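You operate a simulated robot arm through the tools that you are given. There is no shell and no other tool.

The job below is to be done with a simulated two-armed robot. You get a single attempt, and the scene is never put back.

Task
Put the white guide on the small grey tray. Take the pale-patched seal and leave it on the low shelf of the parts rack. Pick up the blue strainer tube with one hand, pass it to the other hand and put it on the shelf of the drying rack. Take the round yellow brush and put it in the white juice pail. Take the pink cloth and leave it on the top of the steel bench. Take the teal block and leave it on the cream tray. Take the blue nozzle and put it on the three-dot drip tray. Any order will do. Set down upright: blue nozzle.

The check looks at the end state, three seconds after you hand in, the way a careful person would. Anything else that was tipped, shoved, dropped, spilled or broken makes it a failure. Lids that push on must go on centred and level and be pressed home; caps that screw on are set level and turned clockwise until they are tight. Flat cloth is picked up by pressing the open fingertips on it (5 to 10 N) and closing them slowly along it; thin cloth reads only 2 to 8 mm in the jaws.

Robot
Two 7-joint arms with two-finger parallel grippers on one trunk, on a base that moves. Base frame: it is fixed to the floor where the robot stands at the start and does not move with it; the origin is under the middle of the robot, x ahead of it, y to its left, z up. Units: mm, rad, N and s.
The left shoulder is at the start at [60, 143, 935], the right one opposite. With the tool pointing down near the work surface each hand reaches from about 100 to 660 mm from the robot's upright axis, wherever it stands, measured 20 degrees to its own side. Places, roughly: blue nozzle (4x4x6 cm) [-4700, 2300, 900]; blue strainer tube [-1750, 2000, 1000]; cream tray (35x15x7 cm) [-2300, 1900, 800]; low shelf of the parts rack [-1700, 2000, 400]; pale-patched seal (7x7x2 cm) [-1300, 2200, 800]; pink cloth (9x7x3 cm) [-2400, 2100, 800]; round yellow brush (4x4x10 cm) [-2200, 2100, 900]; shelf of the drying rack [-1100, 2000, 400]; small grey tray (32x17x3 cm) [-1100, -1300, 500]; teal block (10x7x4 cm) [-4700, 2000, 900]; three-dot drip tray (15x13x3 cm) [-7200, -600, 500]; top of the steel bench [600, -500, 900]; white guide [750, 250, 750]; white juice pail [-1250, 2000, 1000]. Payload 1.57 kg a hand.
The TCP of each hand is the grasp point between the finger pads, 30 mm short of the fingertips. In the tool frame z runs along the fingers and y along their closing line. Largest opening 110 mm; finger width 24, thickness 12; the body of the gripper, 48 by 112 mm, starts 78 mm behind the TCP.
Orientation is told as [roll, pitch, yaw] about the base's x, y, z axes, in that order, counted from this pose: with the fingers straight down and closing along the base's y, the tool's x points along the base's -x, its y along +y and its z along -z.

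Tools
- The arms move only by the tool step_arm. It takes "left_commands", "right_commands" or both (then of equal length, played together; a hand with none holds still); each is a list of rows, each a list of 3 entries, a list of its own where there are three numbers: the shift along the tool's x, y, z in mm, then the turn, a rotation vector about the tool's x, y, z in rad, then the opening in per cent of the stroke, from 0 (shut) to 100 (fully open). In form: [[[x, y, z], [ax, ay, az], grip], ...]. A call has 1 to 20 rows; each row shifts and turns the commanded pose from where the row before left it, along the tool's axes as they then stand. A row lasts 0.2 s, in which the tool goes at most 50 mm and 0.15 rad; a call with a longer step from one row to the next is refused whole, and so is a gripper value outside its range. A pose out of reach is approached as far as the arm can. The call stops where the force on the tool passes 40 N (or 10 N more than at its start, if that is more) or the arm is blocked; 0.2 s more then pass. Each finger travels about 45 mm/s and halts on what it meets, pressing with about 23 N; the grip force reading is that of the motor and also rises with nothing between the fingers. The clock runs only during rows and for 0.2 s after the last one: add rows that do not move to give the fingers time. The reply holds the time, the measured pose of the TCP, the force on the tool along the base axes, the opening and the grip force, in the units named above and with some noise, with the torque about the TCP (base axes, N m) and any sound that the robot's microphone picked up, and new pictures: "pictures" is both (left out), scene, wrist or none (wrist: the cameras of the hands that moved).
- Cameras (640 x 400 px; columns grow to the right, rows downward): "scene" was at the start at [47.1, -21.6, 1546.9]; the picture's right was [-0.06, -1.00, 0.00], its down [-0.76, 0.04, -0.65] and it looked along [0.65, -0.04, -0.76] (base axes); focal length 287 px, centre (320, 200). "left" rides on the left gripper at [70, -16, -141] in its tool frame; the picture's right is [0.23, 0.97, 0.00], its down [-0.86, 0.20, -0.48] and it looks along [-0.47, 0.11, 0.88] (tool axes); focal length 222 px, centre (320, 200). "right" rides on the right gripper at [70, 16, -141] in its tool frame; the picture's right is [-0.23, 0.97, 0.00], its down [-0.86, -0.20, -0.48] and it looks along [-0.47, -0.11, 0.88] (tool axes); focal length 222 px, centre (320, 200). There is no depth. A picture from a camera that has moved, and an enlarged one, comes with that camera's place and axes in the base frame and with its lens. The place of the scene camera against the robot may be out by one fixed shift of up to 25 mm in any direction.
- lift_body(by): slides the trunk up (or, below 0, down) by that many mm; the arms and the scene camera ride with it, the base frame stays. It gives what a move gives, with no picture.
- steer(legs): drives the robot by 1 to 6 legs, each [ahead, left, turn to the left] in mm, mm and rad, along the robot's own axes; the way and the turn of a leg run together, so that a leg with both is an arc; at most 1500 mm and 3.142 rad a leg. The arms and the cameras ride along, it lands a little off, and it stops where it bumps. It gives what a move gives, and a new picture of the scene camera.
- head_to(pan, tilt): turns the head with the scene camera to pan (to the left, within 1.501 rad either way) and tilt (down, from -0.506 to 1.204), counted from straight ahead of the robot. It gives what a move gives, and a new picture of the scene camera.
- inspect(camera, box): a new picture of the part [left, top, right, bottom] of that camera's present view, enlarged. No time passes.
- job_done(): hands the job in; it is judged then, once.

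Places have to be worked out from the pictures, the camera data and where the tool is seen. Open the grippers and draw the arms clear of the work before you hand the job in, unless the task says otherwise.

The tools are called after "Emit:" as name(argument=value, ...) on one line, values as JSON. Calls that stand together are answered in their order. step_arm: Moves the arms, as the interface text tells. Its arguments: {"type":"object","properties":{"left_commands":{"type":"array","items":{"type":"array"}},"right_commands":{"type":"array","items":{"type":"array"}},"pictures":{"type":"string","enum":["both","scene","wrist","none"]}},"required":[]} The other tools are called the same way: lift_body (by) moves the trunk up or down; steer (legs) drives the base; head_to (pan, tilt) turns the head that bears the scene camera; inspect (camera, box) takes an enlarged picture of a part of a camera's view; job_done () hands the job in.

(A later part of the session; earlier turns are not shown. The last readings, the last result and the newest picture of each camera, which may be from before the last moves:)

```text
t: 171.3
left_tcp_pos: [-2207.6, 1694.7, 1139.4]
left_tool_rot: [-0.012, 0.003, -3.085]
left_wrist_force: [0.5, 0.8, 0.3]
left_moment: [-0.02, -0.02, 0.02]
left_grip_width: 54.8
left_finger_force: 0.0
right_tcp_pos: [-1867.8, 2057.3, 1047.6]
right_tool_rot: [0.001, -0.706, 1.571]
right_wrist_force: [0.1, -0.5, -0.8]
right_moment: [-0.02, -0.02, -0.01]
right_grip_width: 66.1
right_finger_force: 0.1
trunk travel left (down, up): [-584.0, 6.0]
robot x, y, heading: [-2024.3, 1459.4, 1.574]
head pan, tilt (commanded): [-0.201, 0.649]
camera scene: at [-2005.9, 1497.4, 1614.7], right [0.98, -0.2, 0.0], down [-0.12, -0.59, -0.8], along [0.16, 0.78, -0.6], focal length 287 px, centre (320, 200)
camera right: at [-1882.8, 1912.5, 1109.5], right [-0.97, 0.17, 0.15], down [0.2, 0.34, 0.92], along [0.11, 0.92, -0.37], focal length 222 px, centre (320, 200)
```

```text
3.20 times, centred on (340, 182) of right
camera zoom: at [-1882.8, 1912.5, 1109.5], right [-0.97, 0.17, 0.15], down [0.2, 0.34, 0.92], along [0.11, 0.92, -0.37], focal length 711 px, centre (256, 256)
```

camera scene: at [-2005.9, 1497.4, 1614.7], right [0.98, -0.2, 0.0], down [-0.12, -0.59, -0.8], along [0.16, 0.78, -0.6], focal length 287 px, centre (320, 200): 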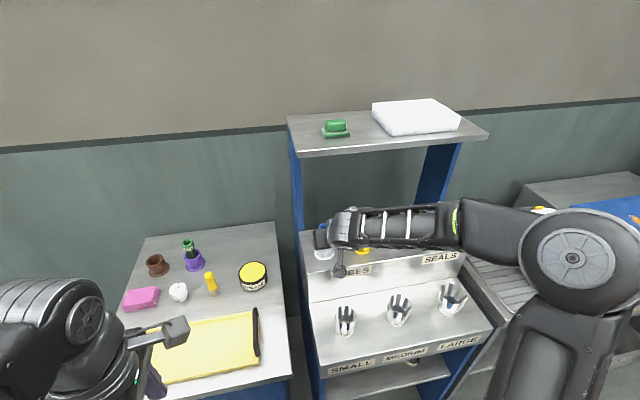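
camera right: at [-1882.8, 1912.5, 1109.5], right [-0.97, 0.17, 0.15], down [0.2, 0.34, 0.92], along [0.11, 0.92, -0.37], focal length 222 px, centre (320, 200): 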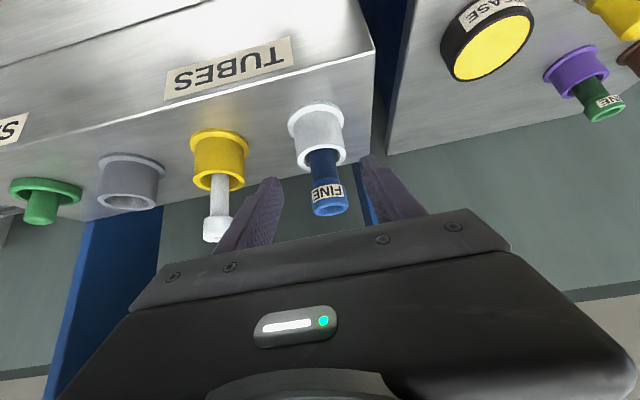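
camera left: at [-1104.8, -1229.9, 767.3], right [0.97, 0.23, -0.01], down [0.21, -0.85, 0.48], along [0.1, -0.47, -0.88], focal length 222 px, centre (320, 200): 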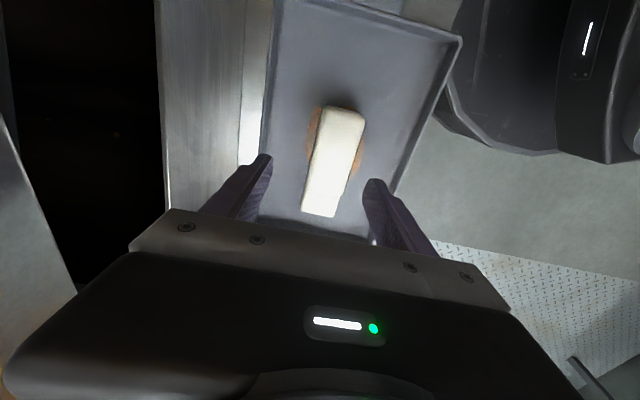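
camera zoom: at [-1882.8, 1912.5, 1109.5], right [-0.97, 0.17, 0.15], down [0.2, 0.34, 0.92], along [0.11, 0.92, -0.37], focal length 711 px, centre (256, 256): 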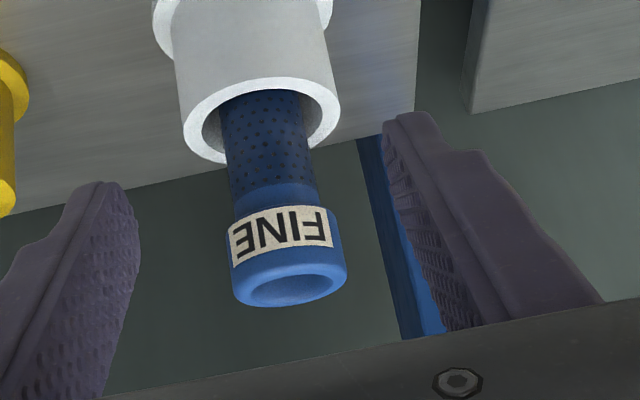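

Everything lines up (tube top z≈1042, y≈2113). I'll advance the last 48 mm and close on the collar.

Emit:
step_arm(right_commands=[[[-10.3, 0, 12.6], [0, 0, 0], 60], [[-10.3, 0, 12.6], [0, 0, 0], 60], [[-10.3, 0, 12.6], [0, 0, 0], 60], [[0, 0, 0], [0, 0, 0], 60], [[0, 0, 0], [0, 0, 0], 50], [[0, 0, 0], [0, 0, 0], 40], [[0, 0, 0], [0, 0, 0], 30], [[0, 0, 0], [0, 0, 0], 20], [[0, 0, 0], [0, 0, 0], 5], [[0, 0, 0], [0, 0, 0], 5], [[0, 0, 0], [0, 0, 0], 5]])

Emit:
inspect(camera="right", box=[240, 120, 440, 245])

```text
t: 173.7
left_tcp_pos: [-2207.5, 1694.0, 1139.9]
left_tool_rot: [-0.012, 0.004, -3.084]
left_wrist_force: [-0.4, 0.5, 0.1]
left_moment: [0.0, 0.01, 0.03]
left_grip_width: 54.8
left_finger_force: 0.0
right_tcp_pos: [-1867.0, 2104.1, 1036.1]
right_tool_rot: [0.002, -0.705, 1.573]
right_wrist_force: [0.6, -0.4, 0.7]
right_moment: [-0.01, -0.02, 0.01]
right_grip_width: 34.7
right_finger_force: 22.5
trunk travel left (down, up): [-584.0, 6.0]
robot x, y, heading: [-2022.4, 1462.1, 1.575]
head pan, tilt (commanded): [-0.201, 0.649]
camera scene: at [-2006.0, 1498.0, 1614.6], right [0.98, -0.2, 0.0], down [-0.12, -0.59, -0.8], along [0.16, 0.78, -0.6], focal length 287 px, centre (320, 200)
camera right: at [-1882.7, 1959.9, 1099.8], right [-0.97, 0.17, 0.15], down [0.2, 0.34, 0.92], along [0.11, 0.92, -0.37], focal length 222 px, centre (320, 200)
```

scene: 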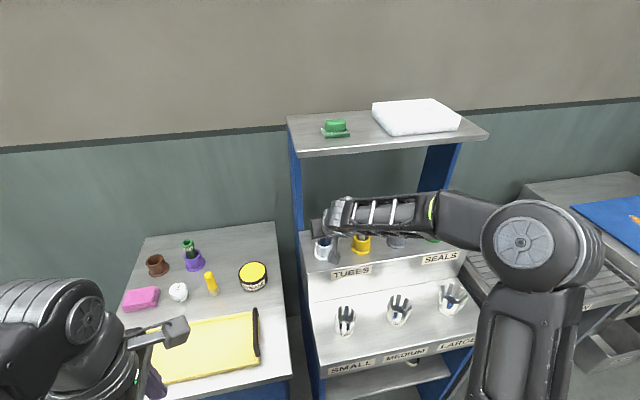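
right: 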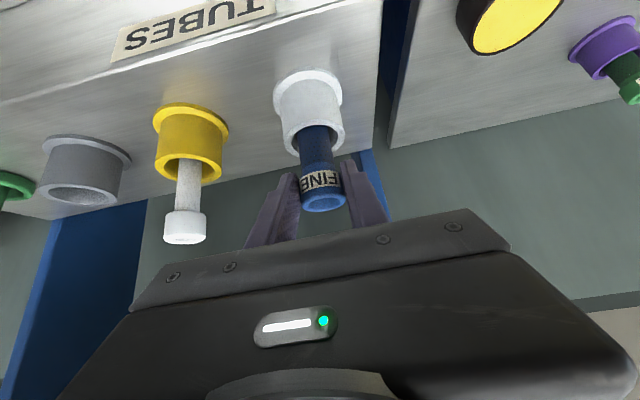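

```text
3.20 times, centred on (340, 182) of right
camera zoom: at [-1882.7, 1959.9, 1099.8], right [-0.97, 0.17, 0.15], down [0.2, 0.34, 0.92], along [0.11, 0.92, -0.37], focal length 711 px, centre (256, 256)
```

zoom: 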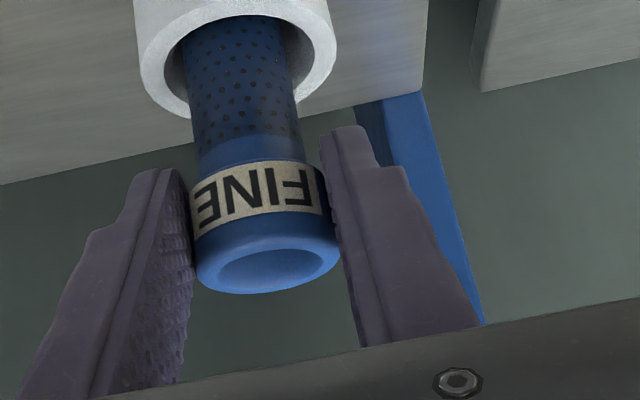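

The collar is gripped (34.7 mm). I'll lift straight up slowly.

Emit:
step_arm(right_commands=[[[-1.3, 0, -1.5], [0, 0, 0], 5], [[-2, 0, -2.3], [0, 0, 0], 5], [[-2.6, 0, -3.05], [0, 0, 0], 5], [[-3.25, 0, -3.8], [0, 0, 0], 5], [[-3.25, 0, -3.8], [0, 0, 0], 5], [[-3.9, 0, -4.6], [0, 0, 0], 5], [[0, 0, 0], [0, 0, 0], 5]], pictures="wrist")

Emit:
step_arm(right_commands=[[[-3.9, 0, -4.6], [0, 0, 0], 5], [[-5.2, 0, -6.1], [0, 0, 0], 5], [[-5.2, 0, -6.1], [0, 0, 0], 5], [[-5.2, 0, -6.1], [0, 0, 0], 5], [[-5.2, 0, -6.1], [0, 0, 0], 5], [[-5.2, 0, -6.1], [0, 0, 0], 5], [[-5.2, 0, -6.1], [0, 0, 0], 5], [[0, 0, 0], [0, 0, 0], 5]])

```text
t: 175.3
left_tcp_pos: [-2208.0, 1694.6, 1141.0]
left_tool_rot: [-0.012, 0.003, -3.083]
left_wrist_force: [-0.6, -0.5, -0.6]
left_moment: [-0.03, 0.02, -0.02]
left_grip_width: 54.9
left_finger_force: 0.1
right_tcp_pos: [-1866.6, 2104.2, 1061.7]
right_tool_rot: [0.001, -0.704, 1.572]
right_wrist_force: [-0.4, -0.2, -1.1]
right_moment: [-0.02, 0.0, 0.02]
right_grip_width: 34.8
right_finger_force: 23.1
trunk travel left (down, up): [-584.0, 6.0]
robot x, y, heading: [-2022.4, 1459.7, 1.574]
head pan, tilt (commanded): [-0.201, 0.649]
camera right: at [-1882.7, 1959.7, 1125.1], right [-0.97, 0.17, 0.15], down [0.2, 0.34, 0.92], along [0.11, 0.92, -0.37], focal length 222 px, centre (320, 200)
```

right: 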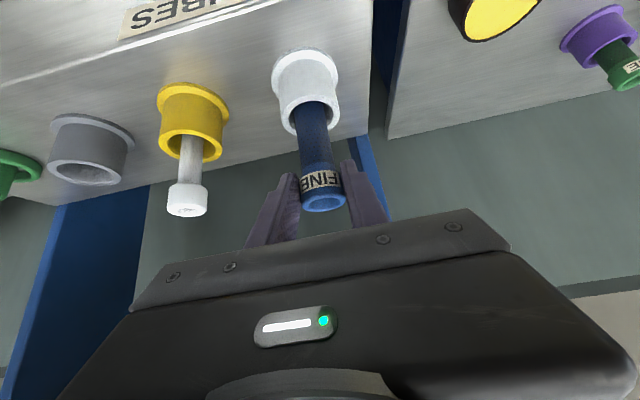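

```text
t: 177.1
left_tcp_pos: [-2207.8, 1696.5, 1140.1]
left_tool_rot: [-0.011, 0.002, -3.084]
left_wrist_force: [0.4, -0.6, -0.2]
left_moment: [-0.03, 0.0, 0.04]
left_grip_width: 55.0
left_finger_force: 0.1
right_tcp_pos: [-1867.6, 2104.0, 1117.7]
right_tool_rot: [0.001, -0.706, 1.574]
right_wrist_force: [0.2, 0.1, -0.8]
right_moment: [0.02, -0.01, -0.02]
right_grip_width: 34.7
right_finger_force: 23.2
trunk travel left (down, up): [-584.0, 6.0]
robot x, y, heading: [-2022.4, 1462.8, 1.571]
head pan, tilt (commanded): [-0.201, 0.649]
camera scene: at [-2005.9, 1498.1, 1614.6], right [0.98, -0.2, 0.0], down [-0.12, -0.59, -0.8], along [0.16, 0.78, -0.6], focal length 287 px, centre (320, 200)
camera right: at [-1882.7, 1959.9, 1179.5], right [-0.97, 0.17, 0.15], down [0.2, 0.34, 0.92], along [0.11, 0.92, -0.37], focal length 222 px, centre (320, 200)
```

scene: 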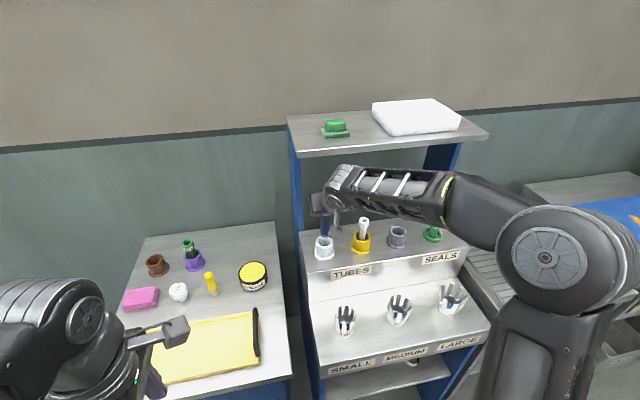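
right: 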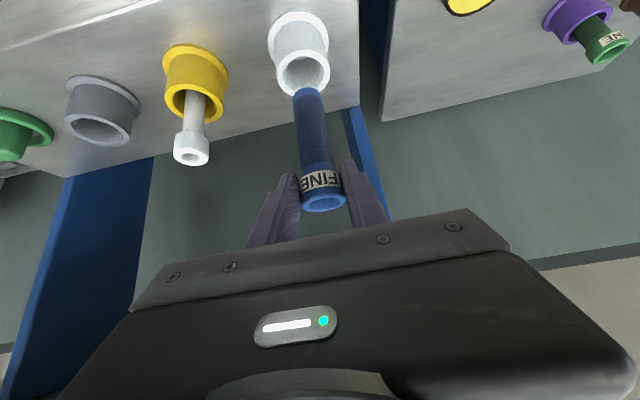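

The tube is out of the cup (about 110 mm long). I'll raise 30 mm more and back the robot away into free space for the handover.

Emit:
step_arm(right_commands=[[[-5.2, 0, -6.1], [0, 0, 0], 5], [[-5.2, 0, -6.1], [0, 0, 0], 5], [[-5.2, 0, -6.1], [0, 0, 0], 5], [[-5.2, 0, -6.1], [0, 0, 0], 5], [[0, 0, 0], [0, 0, 0], 5]], pictures="none")

Emit:
steer(legs=[[-350, 0, 0]])

```text
t: 178.3
left_tcp_pos: [-2207.9, 1694.8, 1140.0]
left_tool_rot: [-0.013, 0.002, -3.084]
left_wrist_force: [0.3, 0.6, -0.6]
left_moment: [0.03, 0.0, -0.01]
left_grip_width: 55.1
left_finger_force: 0.0
right_tcp_pos: [-1867.9, 2105.0, 1149.6]
right_tool_rot: [0.0, -0.705, 1.571]
right_wrist_force: [-1.4, 0.3, -1.0]
right_moment: [-0.03, 0.04, 0.01]
right_grip_width: 34.8
right_finger_force: 23.4
trunk travel left (down, up): [-584.0, 6.0]
robot x, y, heading: [-2019.0, 1459.7, 1.569]
head pan, tilt (commanded): [-0.201, 0.649]
```

```text
t: 180.6
left_tcp_pos: [-2206.9, 1342.4, 1141.3]
left_tool_rot: [-0.012, 0.003, -3.083]
left_wrist_force: [0.2, -0.4, -0.2]
left_moment: [0.02, 0.04, -0.01]
left_grip_width: 55.1
left_finger_force: 0.0
right_tcp_pos: [-1868.2, 1753.8, 1151.4]
right_tool_rot: [0.002, -0.706, 1.573]
right_wrist_force: [1.1, 0.6, -0.2]
right_moment: [0.01, 0.0, 0.02]
right_grip_width: 34.5
right_finger_force: 23.0
trunk travel left (down, up): [-584.0, 6.0]
robot x, y, heading: [-2022.1, 1110.3, 1.57]
head pan, tilt (commanded): [-0.201, 0.649]
camera scene: at [-2005.3, 1146.6, 1614.7], right [0.98, -0.2, 0.0], down [-0.12, -0.59, -0.8], along [0.16, 0.78, -0.6], focal length 287 px, centre (320, 200)
```

scene: 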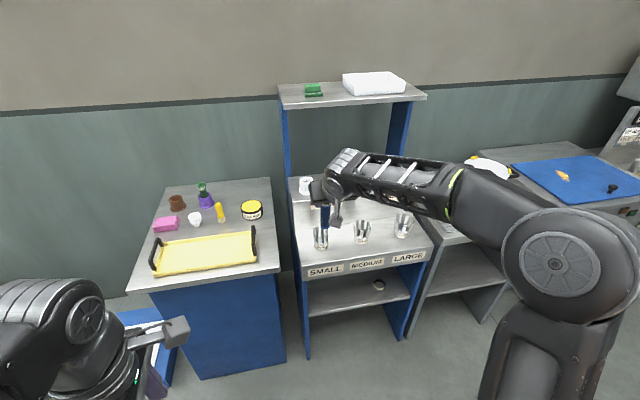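

The tube is held upright in free space. Now I'll prepare the left hand as receiver: turn its yaw to face ahead and bring it toward the middle, keeping clear of the right hand.

Emit:
step_arm(left_commands=[[[0, 0, 0], [0, 0, 0.148], 60], [[0, 0, 0], [0, 0, 0.148], 60], [[0, 0, 0], [0, 0, 0.148], 60], [[0, 0, 0], [0, 0, 0.148], 60], [[0, 0, 0], [0, 0, 0.148], 60], [[0, 0, 0], [0, 0, 0.148], 60], [[0, 0, 0], [0, 0, 0.148], 60], [[0, 0, 0], [0, 0, 0.148], 60], [[0, 0, 0], [0, 0, 0.148], 60], [[0, 0, 0], [0, 0, 0.148], 60], [[0, 0, 0], [0, 0, 0.148], 60], [[0, 0, 0], [0, 0, 0], 60]], pictures="none")

Emit:
step_arm(left_commands=[[[-29.8, -14.7, 19.1], [0, 0, 0], 60], [[-29.8, -14.7, 19.1], [0, 0, 0], 60], [[-29.8, -14.7, 19.1], [0, 0, 0], 60], [[-29.8, -14.7, 19.1], [0, 0, 0], 60], [[-29.8, -14.7, 19.1], [0, 0, 0], 60], [[-29.8, -14.7, 19.1], [0, 0, 0], 60], [[-29.8, -14.7, 19.1], [0, 0, 0], 60], [[-29.8, -14.7, 19.1], [0, 0, 0], 60], [[-29.8, -14.7, 19.1], [0, 0, 0], 60], [[-29.8, -14.7, 19.1], [0, 0, 0], 60], [[0, 0, 0], [0, 0, 0], 60]], pictures="scene")

```text
t: 183.2
left_tcp_pos: [-2206.5, 1344.6, 1138.1]
left_tool_rot: [-0.002, -0.012, 1.571]
left_wrist_force: [0.3, 0.1, 0.4]
left_moment: [0.03, 0.02, 0.01]
left_grip_width: 66.2
left_finger_force: 0.1
right_tcp_pos: [-1867.7, 1754.3, 1151.0]
right_tool_rot: [0.001, -0.704, 1.572]
right_wrist_force: [-0.6, -0.3, -0.7]
right_moment: [0.01, 0.01, 0.03]
right_grip_width: 34.7
right_finger_force: 22.2
trunk travel left (down, up): [-584.0, 6.0]
robot x, y, heading: [-2024.6, 1112.5, 1.572]
head pan, tilt (commanded): [-0.201, 0.649]
```

```text
t: 185.6
left_tcp_pos: [-2058.8, 1644.0, 953.3]
left_tool_rot: [-0.003, -0.012, 1.572]
left_wrist_force: [-0.9, -0.6, 0.1]
left_moment: [0.0, -0.01, 0.02]
left_grip_width: 66.0
left_finger_force: 0.2
right_tcp_pos: [-1867.8, 1754.7, 1149.9]
right_tool_rot: [0.001, -0.705, 1.574]
right_wrist_force: [0.0, -0.3, 0.0]
right_moment: [0.0, -0.05, 0.02]
right_grip_width: 34.3
right_finger_force: 23.3
trunk travel left (down, up): [-584.0, 6.0]
robot x, y, heading: [-2022.6, 1112.6, 1.573]
head pan, tilt (commanded): [-0.201, 0.649]
camera scene: at [-2005.7, 1147.2, 1614.7], right [0.98, -0.2, 0.0], down [-0.12, -0.59, -0.8], along [0.16, 0.78, -0.6], focal length 287 px, centre (320, 200)
```

scene: 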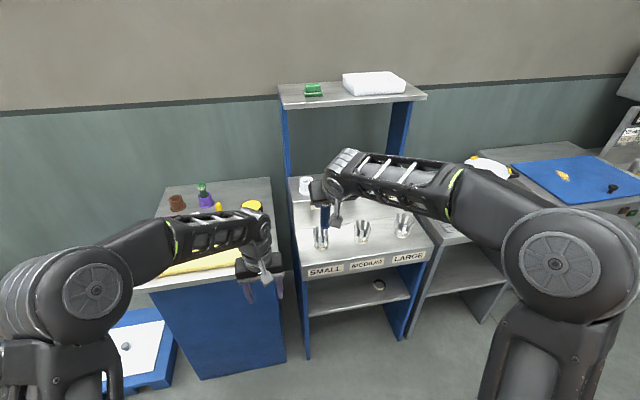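

Both arms are clear of each other. I'll pitch the left hand forward in two stages, advancing between them.

Emit:
step_arm(left_commands=[[[0, 0, 0], [0, -0.14, 0], 60], [[0, 0, 0], [0, -0.14, 0], 60], [[0, 0, 0], [0, -0.14, 0], 60], [[0, 0, 0], [0, -0.14, 0], 60], [[0, 0, 0], [0, -0.14, 0], 60], [[-20, 0, 17], [0, 0, 0], 60], [[-20, 0, 17], [0, 0, 0], 60], [[-20, 0, 17], [0, 0, 0], 60], [[-20, 0, 17], [0, 0, 0], 60], [[0, 0, 0], [0, -0.14, 0], 60], [[0, 0, 0], [0, -0.14, 0], 60], [[0, 0, 0], [0, -0.14, 0], 60], [[0, 0, 0], [0, -0.14, 0], 60], [[0, 0, 0], [0, -0.14, 0], 60], [[0, 0, 0], [0, 0, 0], 60]])

```text
t: 188.8
left_tcp_pos: [-2060.1, 1749.8, 953.7]
left_tool_rot: [-0.026, -1.413, 1.595]
left_wrist_force: [-0.8, -0.1, 0.4]
left_moment: [-0.02, 0.01, 0.02]
left_grip_width: 66.1
left_finger_force: 0.1
right_tcp_pos: [-1867.5, 1754.5, 1149.9]
right_tool_rot: [0.002, -0.705, 1.575]
right_wrist_force: [-0.4, -0.2, -1.2]
right_moment: [0.02, 0.02, 0.02]
right_grip_width: 34.6
right_finger_force: 22.5
trunk travel left (down, up): [-584.0, 6.0]
robot x, y, heading: [-2022.4, 1108.1, 1.574]
head pan, tilt (commanded): [-0.201, 0.649]
camera scene: at [-2005.4, 1147.7, 1614.7], right [0.98, -0.2, 0.0], down [-0.12, -0.59, -0.8], along [0.16, 0.78, -0.6], focal length 287 px, centre (320, 200)
camera left: at [-2043.8, 1598.4, 909.1], right [-0.97, -0.04, -0.23], down [-0.2, -0.34, 0.92], along [-0.11, 0.94, 0.32], focal length 222 px, centre (320, 200)
```

scene: 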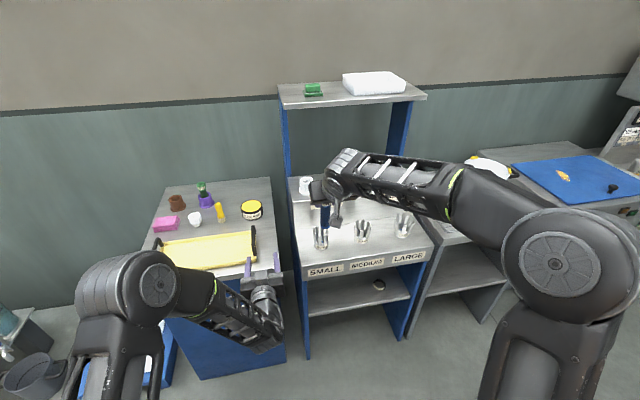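
left: 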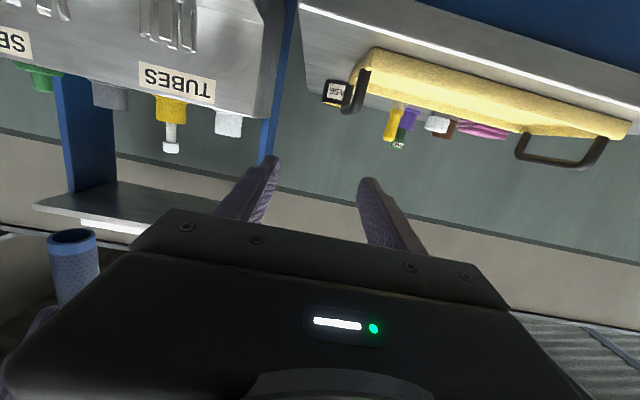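

The left hand points forward with its jaws open at (-2060, 1750, 954). I'll bring the right hand with the tube sideways to directly above those jaws.

Emit:
step_arm(right_commands=[[[1.1, 24, -1], [0, 0, 0], 5], [[1.1, 24, -1], [0, 0, 0], 5], [[1.1, 24, -1], [0, 0, 0], 5], [[1.1, 24, -1], [0, 0, 0], 5], [[1.1, 24, -1], [0, 0, 0], 5], [[1.1, 24, -1], [0, 0, 0], 5], [[1.1, 24, -1], [0, 0, 0], 5], [[1.1, 24, -1], [0, 0, 0], 5], [[0, 0, 0], [0, 0, 0], 5]])

Emit:
inspect(camera="left", box=[0, 0, 640, 400])

Emit:
inspect(camera="scene", box=[170, 120, 350, 320])

```text
t: 190.8
left_tcp_pos: [-2059.3, 1748.1, 953.9]
left_tool_rot: [-0.017, -1.411, 1.59]
left_wrist_force: [1.0, 0.4, -0.2]
left_moment: [0.04, -0.01, 0.0]
left_grip_width: 65.7
left_finger_force: 0.0
right_tcp_pos: [-2057.8, 1741.3, 1149.8]
right_tool_rot: [0.0, -0.704, 1.572]
right_wrist_force: [-0.3, 0.5, -0.7]
right_moment: [0.0, 0.0, 0.0]
right_grip_width: 34.5
right_finger_force: 22.6
trunk travel left (down, up): [-584.0, 6.0]
robot x, y, heading: [-2024.1, 1108.7, 1.576]
head pan, tilt (commanded): [-0.201, 0.649]
camera scene: at [-2005.0, 1147.9, 1614.6], right [0.98, -0.2, 0.0], down [-0.12, -0.59, -0.8], along [0.16, 0.78, -0.6], focal length 287 px, centre (320, 200)
camera right: at [-2073.1, 1598.1, 1212.3], right [-0.97, 0.17, 0.15], down [0.2, 0.34, 0.92], along [0.11, 0.92, -0.37], focal length 222 px, centre (320, 200)
```

scene: 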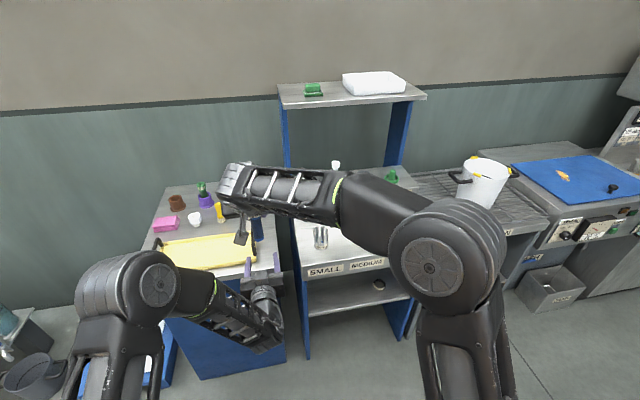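
right: 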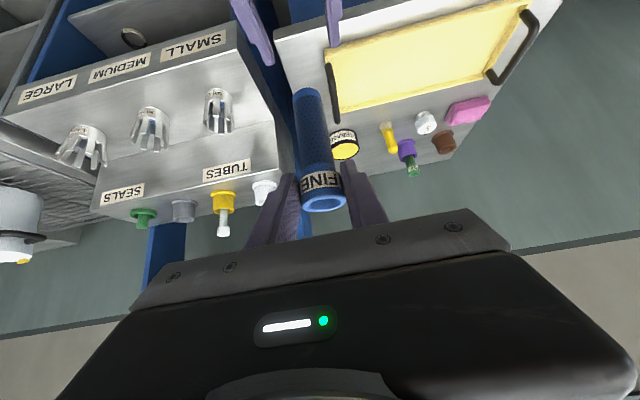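

```text
1.00 times, centred on (320, 200) of left (not enlarged: the box is as wide or as high as the picture)
camera zoom: at [-2043.7, 1598.5, 909.1], right [-0.97, -0.04, -0.23], down [-0.2, -0.34, 0.92], along [-0.11, 0.94, 0.32], focal length 222 px, centre (320, 200)
```

zoom: 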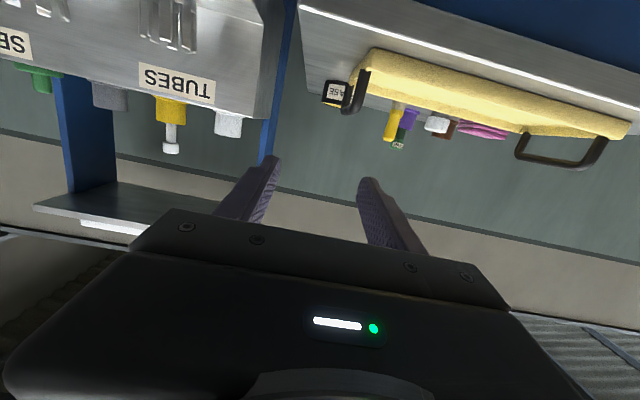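

```text
2.00 times, centred on (260, 220) of scene
camera zoom: at [-2005.0, 1147.9, 1614.6], right [0.98, -0.2, 0.0], down [-0.12, -0.59, -0.8], along [0.16, 0.78, -0.6], focal length 575 px, centre (440, 160)
```

zoom: 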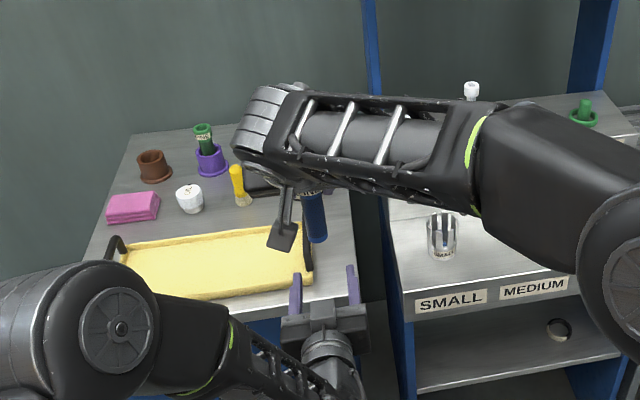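

The tube is above and behind the left jaws. I'll zoom the right-hand view to check the tube's alignment with the left fingers before lowering.

Emit:
inspect(camera="right", box=[200, 0, 420, 220])

```text
1.82 times, centred on (310, 110) of right
camera zoom: at [-2073.1, 1598.1, 1212.3], right [-0.97, 0.17, 0.15], down [0.2, 0.34, 0.92], along [0.11, 0.92, -0.37], focal length 404 px, centre (338, 364)
```

zoom: 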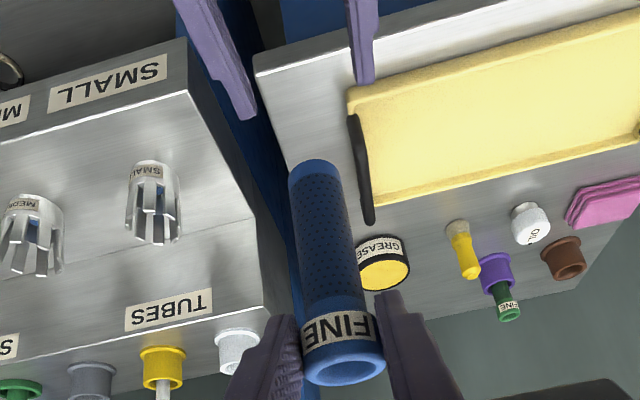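

The tube's bottom (z≈1049) is aligned with the gap between the left fingers. I'll lower the right hand straight down about 60 mm first and check.

Emit:
step_arm(right_commands=[[[5.2, 0, 6.1], [0, 0, 0], 5], [[5.2, 0, 6.1], [0, 0, 0], 5], [[5.2, 0, 6.1], [0, 0, 0], 5], [[5.2, 0, 6.1], [0, 0, 0], 5], [[5.2, 0, 6.1], [0, 0, 0], 5], [[5.2, 0, 6.1], [0, 0, 0], 5], [[5.2, 0, 6.1], [0, 0, 0], 5], [[0, 0, 0], [0, 0, 0], 5]], pictures="none")

Emit:
inspect(camera="right", box=[200, 0, 420, 220])

Emit:
inspect(camera="left", box=[160, 100, 480, 300])

```text
t: 192.6
left_tcp_pos: [-2060.4, 1749.3, 953.5]
left_tool_rot: [-0.019, -1.412, 1.59]
left_wrist_force: [-0.3, -0.6, -1.2]
left_moment: [0.0, -0.01, 0.02]
left_grip_width: 66.1
left_finger_force: 0.0
right_tcp_pos: [-2059.8, 1741.5, 1093.8]
right_tool_rot: [-0.001, -0.706, 1.574]
right_wrist_force: [0.2, 0.6, -0.5]
right_moment: [0.01, -0.02, -0.03]
right_grip_width: 34.8
right_finger_force: 23.7
trunk travel left (down, up): [-584.0, 6.0]
robot x, y, heading: [-2022.8, 1110.7, 1.574]
head pan, tilt (commanded): [-0.201, 0.649]
```

```text
1.82 times, centred on (310, 110) of right
camera zoom: at [-2074.7, 1597.3, 1156.3], right [-0.97, 0.17, 0.15], down [0.2, 0.34, 0.92], along [0.11, 0.92, -0.37], focal length 404 px, centre (338, 364)
```

zoom: 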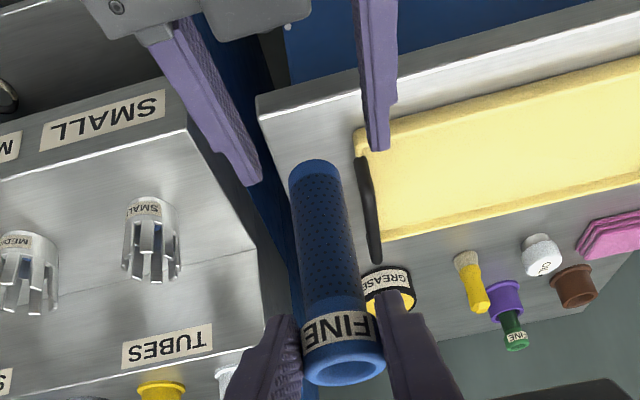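

```text
2.00 times, centred on (320, 200) of left
camera zoom: at [-2044.0, 1598.5, 909.1], right [-0.97, -0.04, -0.23], down [-0.2, -0.34, 0.92], along [-0.11, 0.94, 0.32], focal length 444 px, centre (320, 200)
```

zoom: 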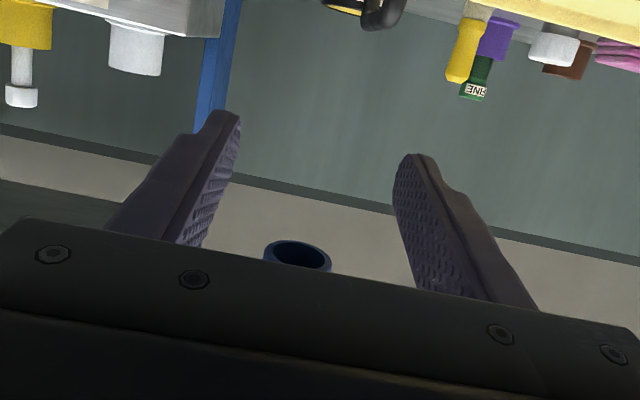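

The tube's lower end is coming between the left fingers. I'll lower 64 mm more.

Emit:
step_arm(right_commands=[[[5.2, 0, 6.1], [0, 0, 0], 5], [[5.2, 0, 6.1], [0, 0, 0], 5], [[5.2, 0, 6.1], [0, 0, 0], 5], [[5.2, 0, 6.1], [0, 0, 0], 5], [[5.2, 0, 6.1], [0, 0, 0], 5], [[5.2, 0, 6.1], [0, 0, 0], 5], [[5.2, 0, 6.1], [0, 0, 0], 5], [[4, 0, 4.7], [0, 0, 0], 5], [[0, 0, 0], [0, 0, 0], 5]], pictures="none")

Emit:
inspect(camera="right", box=[200, 0, 420, 220])

Emit:
inspect(camera="left", box=[160, 100, 480, 300])

```text
t: 194.6
left_tcp_pos: [-2060.8, 1749.3, 954.2]
left_tool_rot: [-0.02, -1.412, 1.592]
left_wrist_force: [-0.6, 0.2, -0.1]
left_moment: [-0.04, -0.01, 0.01]
left_grip_width: 65.8
left_finger_force: 0.1
right_tcp_pos: [-2060.1, 1741.5, 1030.1]
right_tool_rot: [-0.001, -0.705, 1.575]
right_wrist_force: [0.4, -0.2, 0.0]
right_moment: [-0.03, -0.01, -0.01]
right_grip_width: 34.7
right_finger_force: 22.4
trunk travel left (down, up): [-584.0, 6.0]
robot x, y, heading: [-2024.9, 1111.0, 1.57]
head pan, tilt (commanded): [-0.201, 0.649]
```

```text
1.82 times, centred on (310, 110) of right
camera zoom: at [-2075.0, 1597.5, 1093.8], right [-0.97, 0.17, 0.15], down [0.2, 0.34, 0.92], along [0.11, 0.92, -0.37], focal length 404 px, centre (338, 364)
```

zoom: 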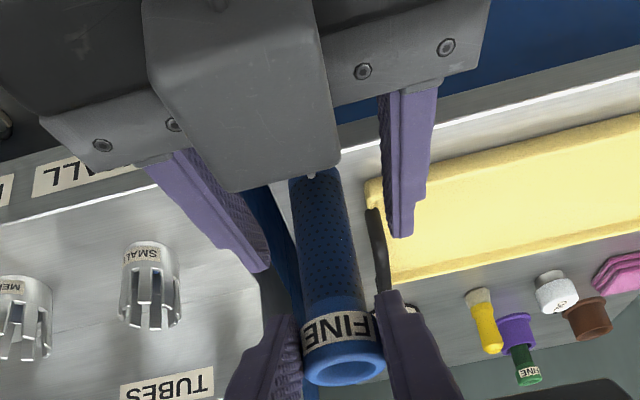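

```text
2.00 times, centred on (320, 200) of left
camera zoom: at [-2044.0, 1598.5, 909.1], right [-0.97, -0.04, -0.23], down [-0.2, -0.34, 0.92], along [-0.11, 0.94, 0.32], focal length 444 px, centre (320, 200)
```

zoom: 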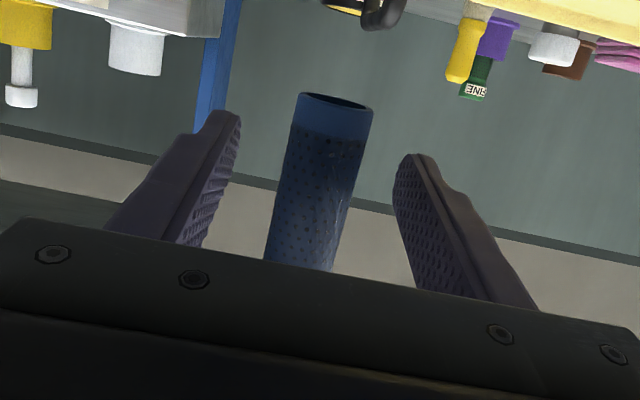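

The tube's lower part is between the left pads. I'll close the left hand on it while the right still holds.

Emit:
step_arm(left_commands=[[[0, 0, 0], [0, 0, 0], 50], [[0, 0, 0], [0, 0, 0], 42], [[0, 0, 0], [0, 0, 0], 34], [[0, 0, 0], [0, 0, 0], 28], [[0, 0, 0], [0, 0, 0], 22], [[0, 0, 0], [0, 0, 0], 10], [[0, 0, 0], [0, 0, 0], 5], [[0, 0, 0], [0, 0, 0], 5], [[0, 0, 0], [0, 0, 0], 5]], pictures="wrist")

```text
t: 196.6
left_tcp_pos: [-2060.6, 1749.9, 954.3]
left_tool_rot: [-0.019, -1.412, 1.592]
left_wrist_force: [2.3, -0.2, -0.1]
left_moment: [0.0, 0.49, -0.02]
left_grip_width: 26.5
left_finger_force: 22.7
right_tcp_pos: [-2060.3, 1741.8, 1030.7]
right_tool_rot: [0.002, -0.705, 1.575]
right_wrist_force: [-1.6, 0.7, -0.5]
right_moment: [0.0, -0.34, 0.0]
right_grip_width: 34.7
right_finger_force: 23.0
trunk travel left (down, up): [-584.0, 6.0]
robot x, y, heading: [-2022.8, 1108.9, 1.572]
head pan, tilt (commanded): [-0.201, 0.649]
camera left: at [-2043.9, 1598.4, 909.1], right [-0.97, -0.04, -0.23], down [-0.2, -0.34, 0.92], along [-0.11, 0.94, 0.32], focal length 222 px, centre (320, 200)
```

left: 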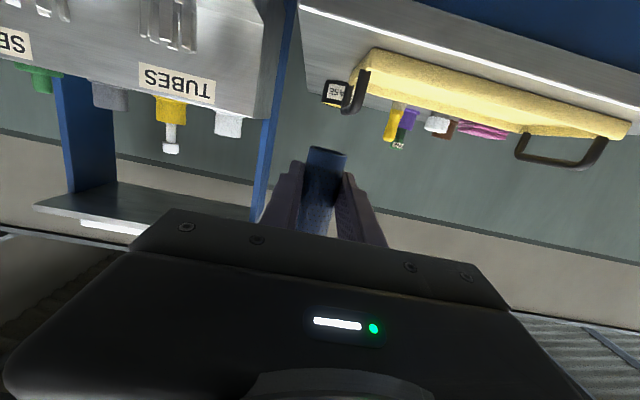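

The left hand holds the tube (26.5 mm, 23 N). I'll open the right hand and withdraw it up and back.

Emit:
step_arm(right_commands=[[[0, 0, 0], [0, 0, 0], 35], [[0, 0, 0], [0, 0, 0], 45], [[0, 0, 0], [0, 0, 0], 60], [[0, 0, 0], [0, 0, 0], 60], [[0, 0, 0], [0, 0, 0], 60], [[0, 0, -8], [0, 0, 0], 60], [[0, 0, -15], [0, 0, 0], 60], [[0, 0, -20], [0, 0, 0], 60], [[0, 0, -25], [0, 0, 0], 60], [[0, 0, -25], [0, 0, 0], 60], [[0, 0, 0], [0, 0, 0], 60]])

```text
t: 199.0
left_tcp_pos: [-2061.2, 1749.6, 954.9]
left_tool_rot: [-0.02, -1.413, 1.591]
left_wrist_force: [0.9, -0.7, 0.4]
left_moment: [0.0, 0.0, 0.02]
left_grip_width: 26.3
left_finger_force: 23.3
right_tcp_pos: [-2061.9, 1682.8, 1103.0]
right_tool_rot: [0.002, -0.704, 1.571]
right_wrist_force: [-1.0, -0.7, -0.1]
right_moment: [-0.02, -0.03, -0.02]
right_grip_width: 65.9
right_finger_force: 0.0
trunk travel left (down, up): [-584.0, 6.0]
robot x, y, heading: [-2023.6, 1111.1, 1.577]
head pan, tilt (commanded): [-0.201, 0.649]
camera scene: at [-2005.6, 1148.3, 1614.6], right [0.98, -0.2, 0.0], down [-0.12, -0.59, -0.8], along [0.16, 0.78, -0.6], focal length 287 px, centre (320, 200)
camera right: at [-2076.5, 1538.2, 1165.5], right [-0.97, 0.17, 0.15], down [0.2, 0.34, 0.92], along [0.11, 0.92, -0.37], focal length 222 px, centre (320, 200)
```

scene: 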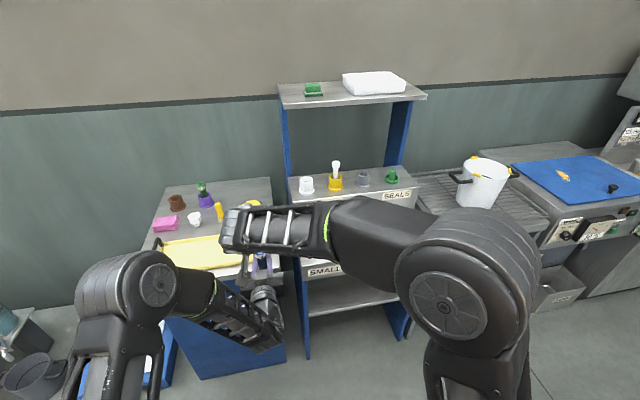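
right: 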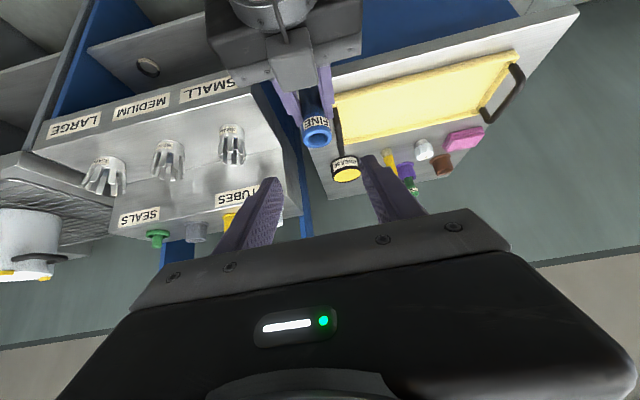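

Handover done: the left hand holds the tube. I'll move the right hand aside and up, then drive sideways to the front of the drying rack.

Emit:
step_arm(right_commands=[[[-5, -20, -10], [0, 0, 0], 60], [[-5, -25, -10], [0, 0, 0], 60], [[0, -25, 0], [0, 0, 0], 60], [[0, -25, 0], [0, 0, 0], 60], [[0, -25, 0], [0, 0, 0], 60], [[0, -25, 0], [0, 0, 0], 60], [[0, -25, 0], [0, 0, 0], 60], [[0, -25, 0], [0, 0, 0], 50], [[0, -20, 0], [0, 0, 0], 50], [[0, 0, 0], [0, 0, 0], 50]], pictures="none")

Emit:
steer(legs=[[40, -500, 0], [0, -500, 0]])

Emit:
head_to(pan=0.1, tilt=0.7)

```text
t: 201.2
left_tcp_pos: [-2061.8, 1749.6, 953.8]
left_tool_rot: [-0.019, -1.412, 1.592]
left_wrist_force: [1.0, 0.4, 0.4]
left_moment: [0.01, -0.04, 0.03]
left_grip_width: 26.3
left_finger_force: 22.6
right_tcp_pos: [-1845.7, 1676.0, 1123.5]
right_tool_rot: [0.001, -0.705, 1.574]
right_wrist_force: [-0.1, -0.2, -0.7]
right_moment: [0.02, 0.03, 0.0]
right_grip_width: 54.8
right_finger_force: 0.1
trunk travel left (down, up): [-584.0, 6.0]
robot x, y, heading: [-2021.6, 1109.6, 1.577]
head pan, tilt (commanded): [-0.201, 0.649]
```

```text
t: 206.7
left_tcp_pos: [-1069.1, 1796.5, 953.9]
left_tool_rot: [-0.015, -1.413, 1.594]
left_wrist_force: [0.4, -0.5, 0.1]
left_moment: [-0.03, 0.03, 0.02]
left_grip_width: 26.2
left_finger_force: 22.9
right_tcp_pos: [-852.4, 1725.8, 1123.1]
right_tool_rot: [0.003, -0.706, 1.579]
right_wrist_force: [-0.3, -0.5, -0.1]
right_moment: [-0.02, 0.0, 0.02]
right_grip_width: 55.1
right_finger_force: 0.1
trunk travel left (down, up): [-584.0, 6.0]
robot x, y, heading: [-1026.6, 1156.4, 1.579]
head pan, tilt (commanded): [-0.201, 0.649]
camera scene: at [-1009.3, 1195.9, 1614.6], right [0.98, -0.19, 0.0], down [-0.12, -0.59, -0.8], along [0.15, 0.78, -0.6], focal length 287 px, centre (320, 200)
```

scene: 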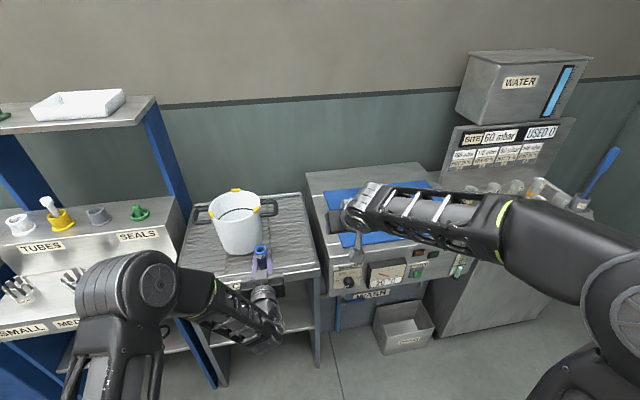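

```text
t: 207.5
left_tcp_pos: [-1069.2, 1797.5, 954.5]
left_tool_rot: [-0.018, -1.413, 1.597]
left_wrist_force: [-0.3, -0.6, 1.0]
left_moment: [0.0, 0.0, 0.02]
left_grip_width: 26.4
left_finger_force: 22.5
right_tcp_pos: [-852.8, 1725.6, 1123.6]
right_tool_rot: [0.002, -0.706, 1.578]
right_wrist_force: [-0.3, 0.1, -0.9]
right_moment: [-0.02, 0.0, -0.03]
right_grip_width: 55.2
right_finger_force: 0.1
trunk travel left (down, up): [-584.0, 6.0]
robot x, y, heading: [-1025.0, 1160.8, 1.577]
head pan, tilt (commanded): [0.099, 0.7]
camera scene: at [-1035.8, 1195.1, 1610.3], right [0.99, 0.11, 0.0], down [0.07, -0.64, -0.76], along [-0.08, 0.76, -0.64], focal length 287 px, centre (320, 200)
```

scene: 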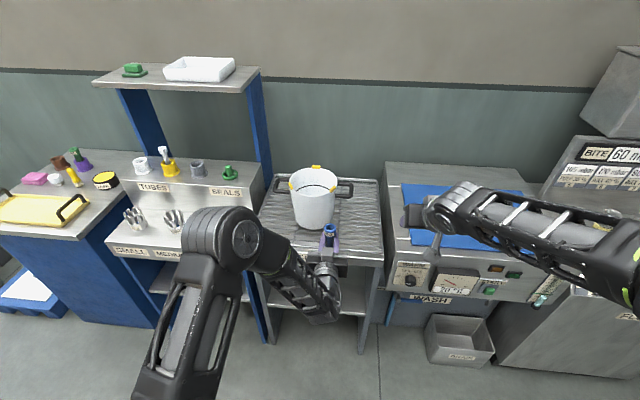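

I'm in front of the drying rack. I'll back off 130 mm with a small shift left, then lower the trunk 400 mm and look at the rack's low shelf.

Emit:
steer(legs=[[-130, 60, 0]])

Emit:
lift_body(by=-400)

Emit:
head_to(pan=0.1, tilt=0.6)

Emit:
inspect(camera="left", box=[0, 0, 640, 400])

```text
t: 208.8
left_tcp_pos: [-1132.3, 1664.1, 954.3]
left_tool_rot: [-0.024, -1.414, 1.606]
left_wrist_force: [-1.2, 1.0, 0.1]
left_moment: [-0.02, 0.04, -0.06]
left_grip_width: 26.4
left_finger_force: 22.7
right_tcp_pos: [-914.9, 1595.1, 1125.1]
right_tool_rot: [0.0, -0.704, 1.586]
right_wrist_force: [0.5, -0.6, 0.2]
right_moment: [0.0, 0.02, -0.02]
right_grip_width: 55.2
right_finger_force: 0.0
trunk travel left (down, up): [-584.0, 6.0]
robot x, y, heading: [-1082.9, 1025.1, 1.588]
head pan, tilt (commanded): [0.099, 0.7]
camera scene: at [-1096.1, 1062.1, 1610.4], right [0.99, 0.11, 0.0], down [0.07, -0.64, -0.77], along [-0.09, 0.76, -0.64], focal length 287 px, centre (320, 200)
```

scene: 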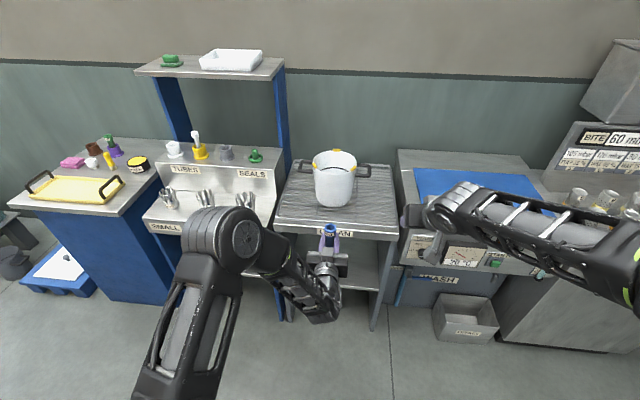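

```text
t: 212.6
left_tcp_pos: [-1132.4, 1664.4, 555.0]
left_tool_rot: [-0.02, -1.413, 1.604]
left_wrist_force: [0.0, 0.3, -0.5]
left_moment: [-0.01, 0.02, 0.02]
left_grip_width: 26.2
left_finger_force: 23.3
right_tcp_pos: [-914.5, 1595.0, 723.9]
right_tool_rot: [0.001, -0.706, 1.585]
right_wrist_force: [-0.3, -0.1, 0.7]
right_moment: [0.02, 0.02, 0.0]
right_grip_width: 55.2
right_finger_force: 0.1
trunk travel left (down, up): [-184.0, 406.0]
robot x, y, heading: [-1085.6, 1029.4, 1.585]
head pan, tilt (commanded): [0.099, 0.7]
```

```text
t: 213.3
left_tcp_pos: [-1132.0, 1664.6, 554.3]
left_tool_rot: [-0.02, -1.413, 1.604]
left_wrist_force: [-0.9, 0.1, -0.8]
left_moment: [0.0, 0.02, -0.03]
left_grip_width: 26.1
left_finger_force: 23.0
right_tcp_pos: [-914.9, 1595.4, 723.7]
right_tool_rot: [0.001, -0.705, 1.587]
right_wrist_force: [0.0, -1.1, -0.1]
right_moment: [-0.03, 0.01, 0.0]
right_grip_width: 54.9
right_finger_force: 0.0
trunk travel left (down, up): [-184.0, 406.0]
robot x, y, heading: [-1088.5, 1024.8, 1.582]
head pan, tilt (commanded): [0.099, 0.6]
camera scene: at [-1095.7, 1067.2, 1218.9], right [0.99, 0.11, 0.0], down [0.06, -0.56, -0.82], along [-0.09, 0.82, -0.57], focal length 287 px, centre (320, 200)
```

scene: 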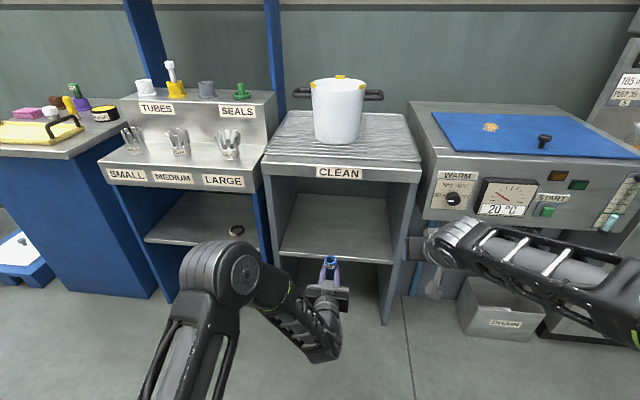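

```text
1.00 times, centred on (320, 200) of left (not enlarged: the box is as wide or as high as the picture)
camera zoom: at [-1113.6, 1514.8, 509.1], right [-0.97, -0.05, -0.23], down [-0.2, -0.34, 0.92], along [-0.12, 0.94, 0.32], focal length 222 px, centre (320, 200)
```

zoom: 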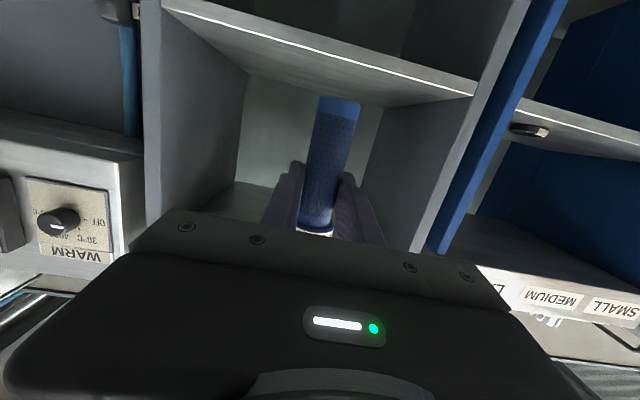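

The rack's low shelf is at z≈415 with the apron bottom around z 760. I'll pitch the left hand down so the tube lies at a shallow slant (collar forward), and lower it to entering height.

Emit:
step_arm(left_commands=[[[0, 0, 0], [0, 0.144, 0], 5], [[0, 0, 0], [0, 0.144, 0], 5], [[0, 0, 0], [0, 0.144, 0], 5], [[0, 0, 0], [0, 0.144, 0], 5], [[0, 0, 0], [0, 0.144, 0], 5], [[0, 0, 0], [0, 0.144, 0], 5], [[0, 0, 0], [0, 0.144, 0], 5], [[7.8, 0, 18.4], [0, 0, 0], 5], [[7.8, 0, 18.4], [0, 0, 0], 5], [[7.8, 0, 18.4], [0, 0, 0], 5], [[7.8, 0, 18.4], [0, 0, 0], 5], [[0, 0, 0], [0, 0, 0], 5]])

```text
t: 215.9
left_tcp_pos: [-1132.1, 1666.1, 473.4]
left_tool_rot: [-0.004, -0.403, 1.586]
left_wrist_force: [0.0, 0.1, 0.2]
left_moment: [0.0, 0.0, 0.0]
left_grip_width: 26.0
left_finger_force: 23.5
right_tcp_pos: [-915.1, 1594.7, 723.7]
right_tool_rot: [0.0, -0.704, 1.586]
right_wrist_force: [-0.3, 0.5, -1.0]
right_moment: [0.03, 0.01, 0.0]
right_grip_width: 55.2
right_finger_force: 0.1
trunk travel left (down, up): [-184.0, 406.0]
robot x, y, heading: [-1089.2, 1022.2, 1.587]
head pan, tilt (commanded): [0.099, 0.6]
camera scene: at [-1095.7, 1067.3, 1218.9], right [0.99, 0.11, 0.0], down [0.06, -0.56, -0.82], along [-0.09, 0.82, -0.57], focal length 287 px, centre (320, 200)
camera left: at [-1115.0, 1547.4, 577.7], right [-0.97, -0.22, -0.09], down [-0.21, 0.6, 0.78], along [-0.12, 0.77, -0.62], focal length 222 px, centre (320, 200)
```

scene: 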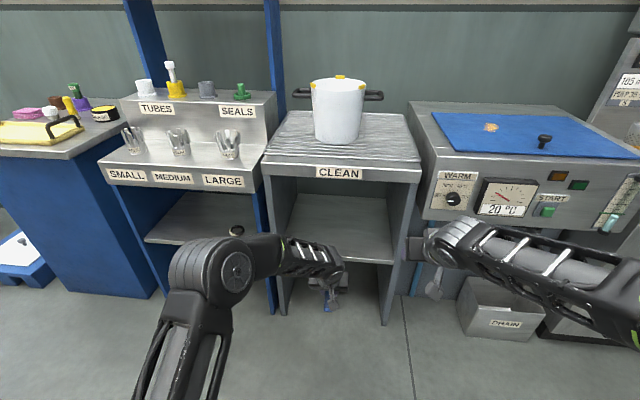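
left: 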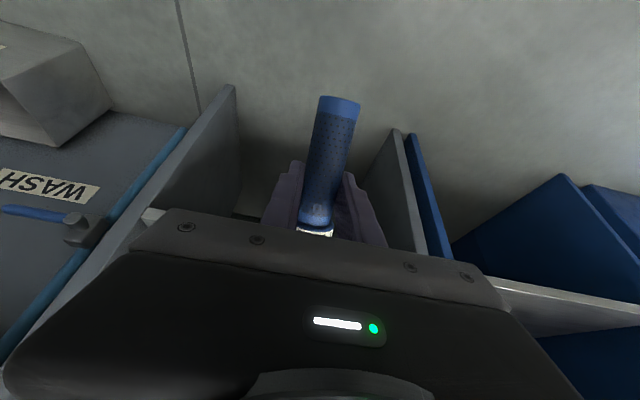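

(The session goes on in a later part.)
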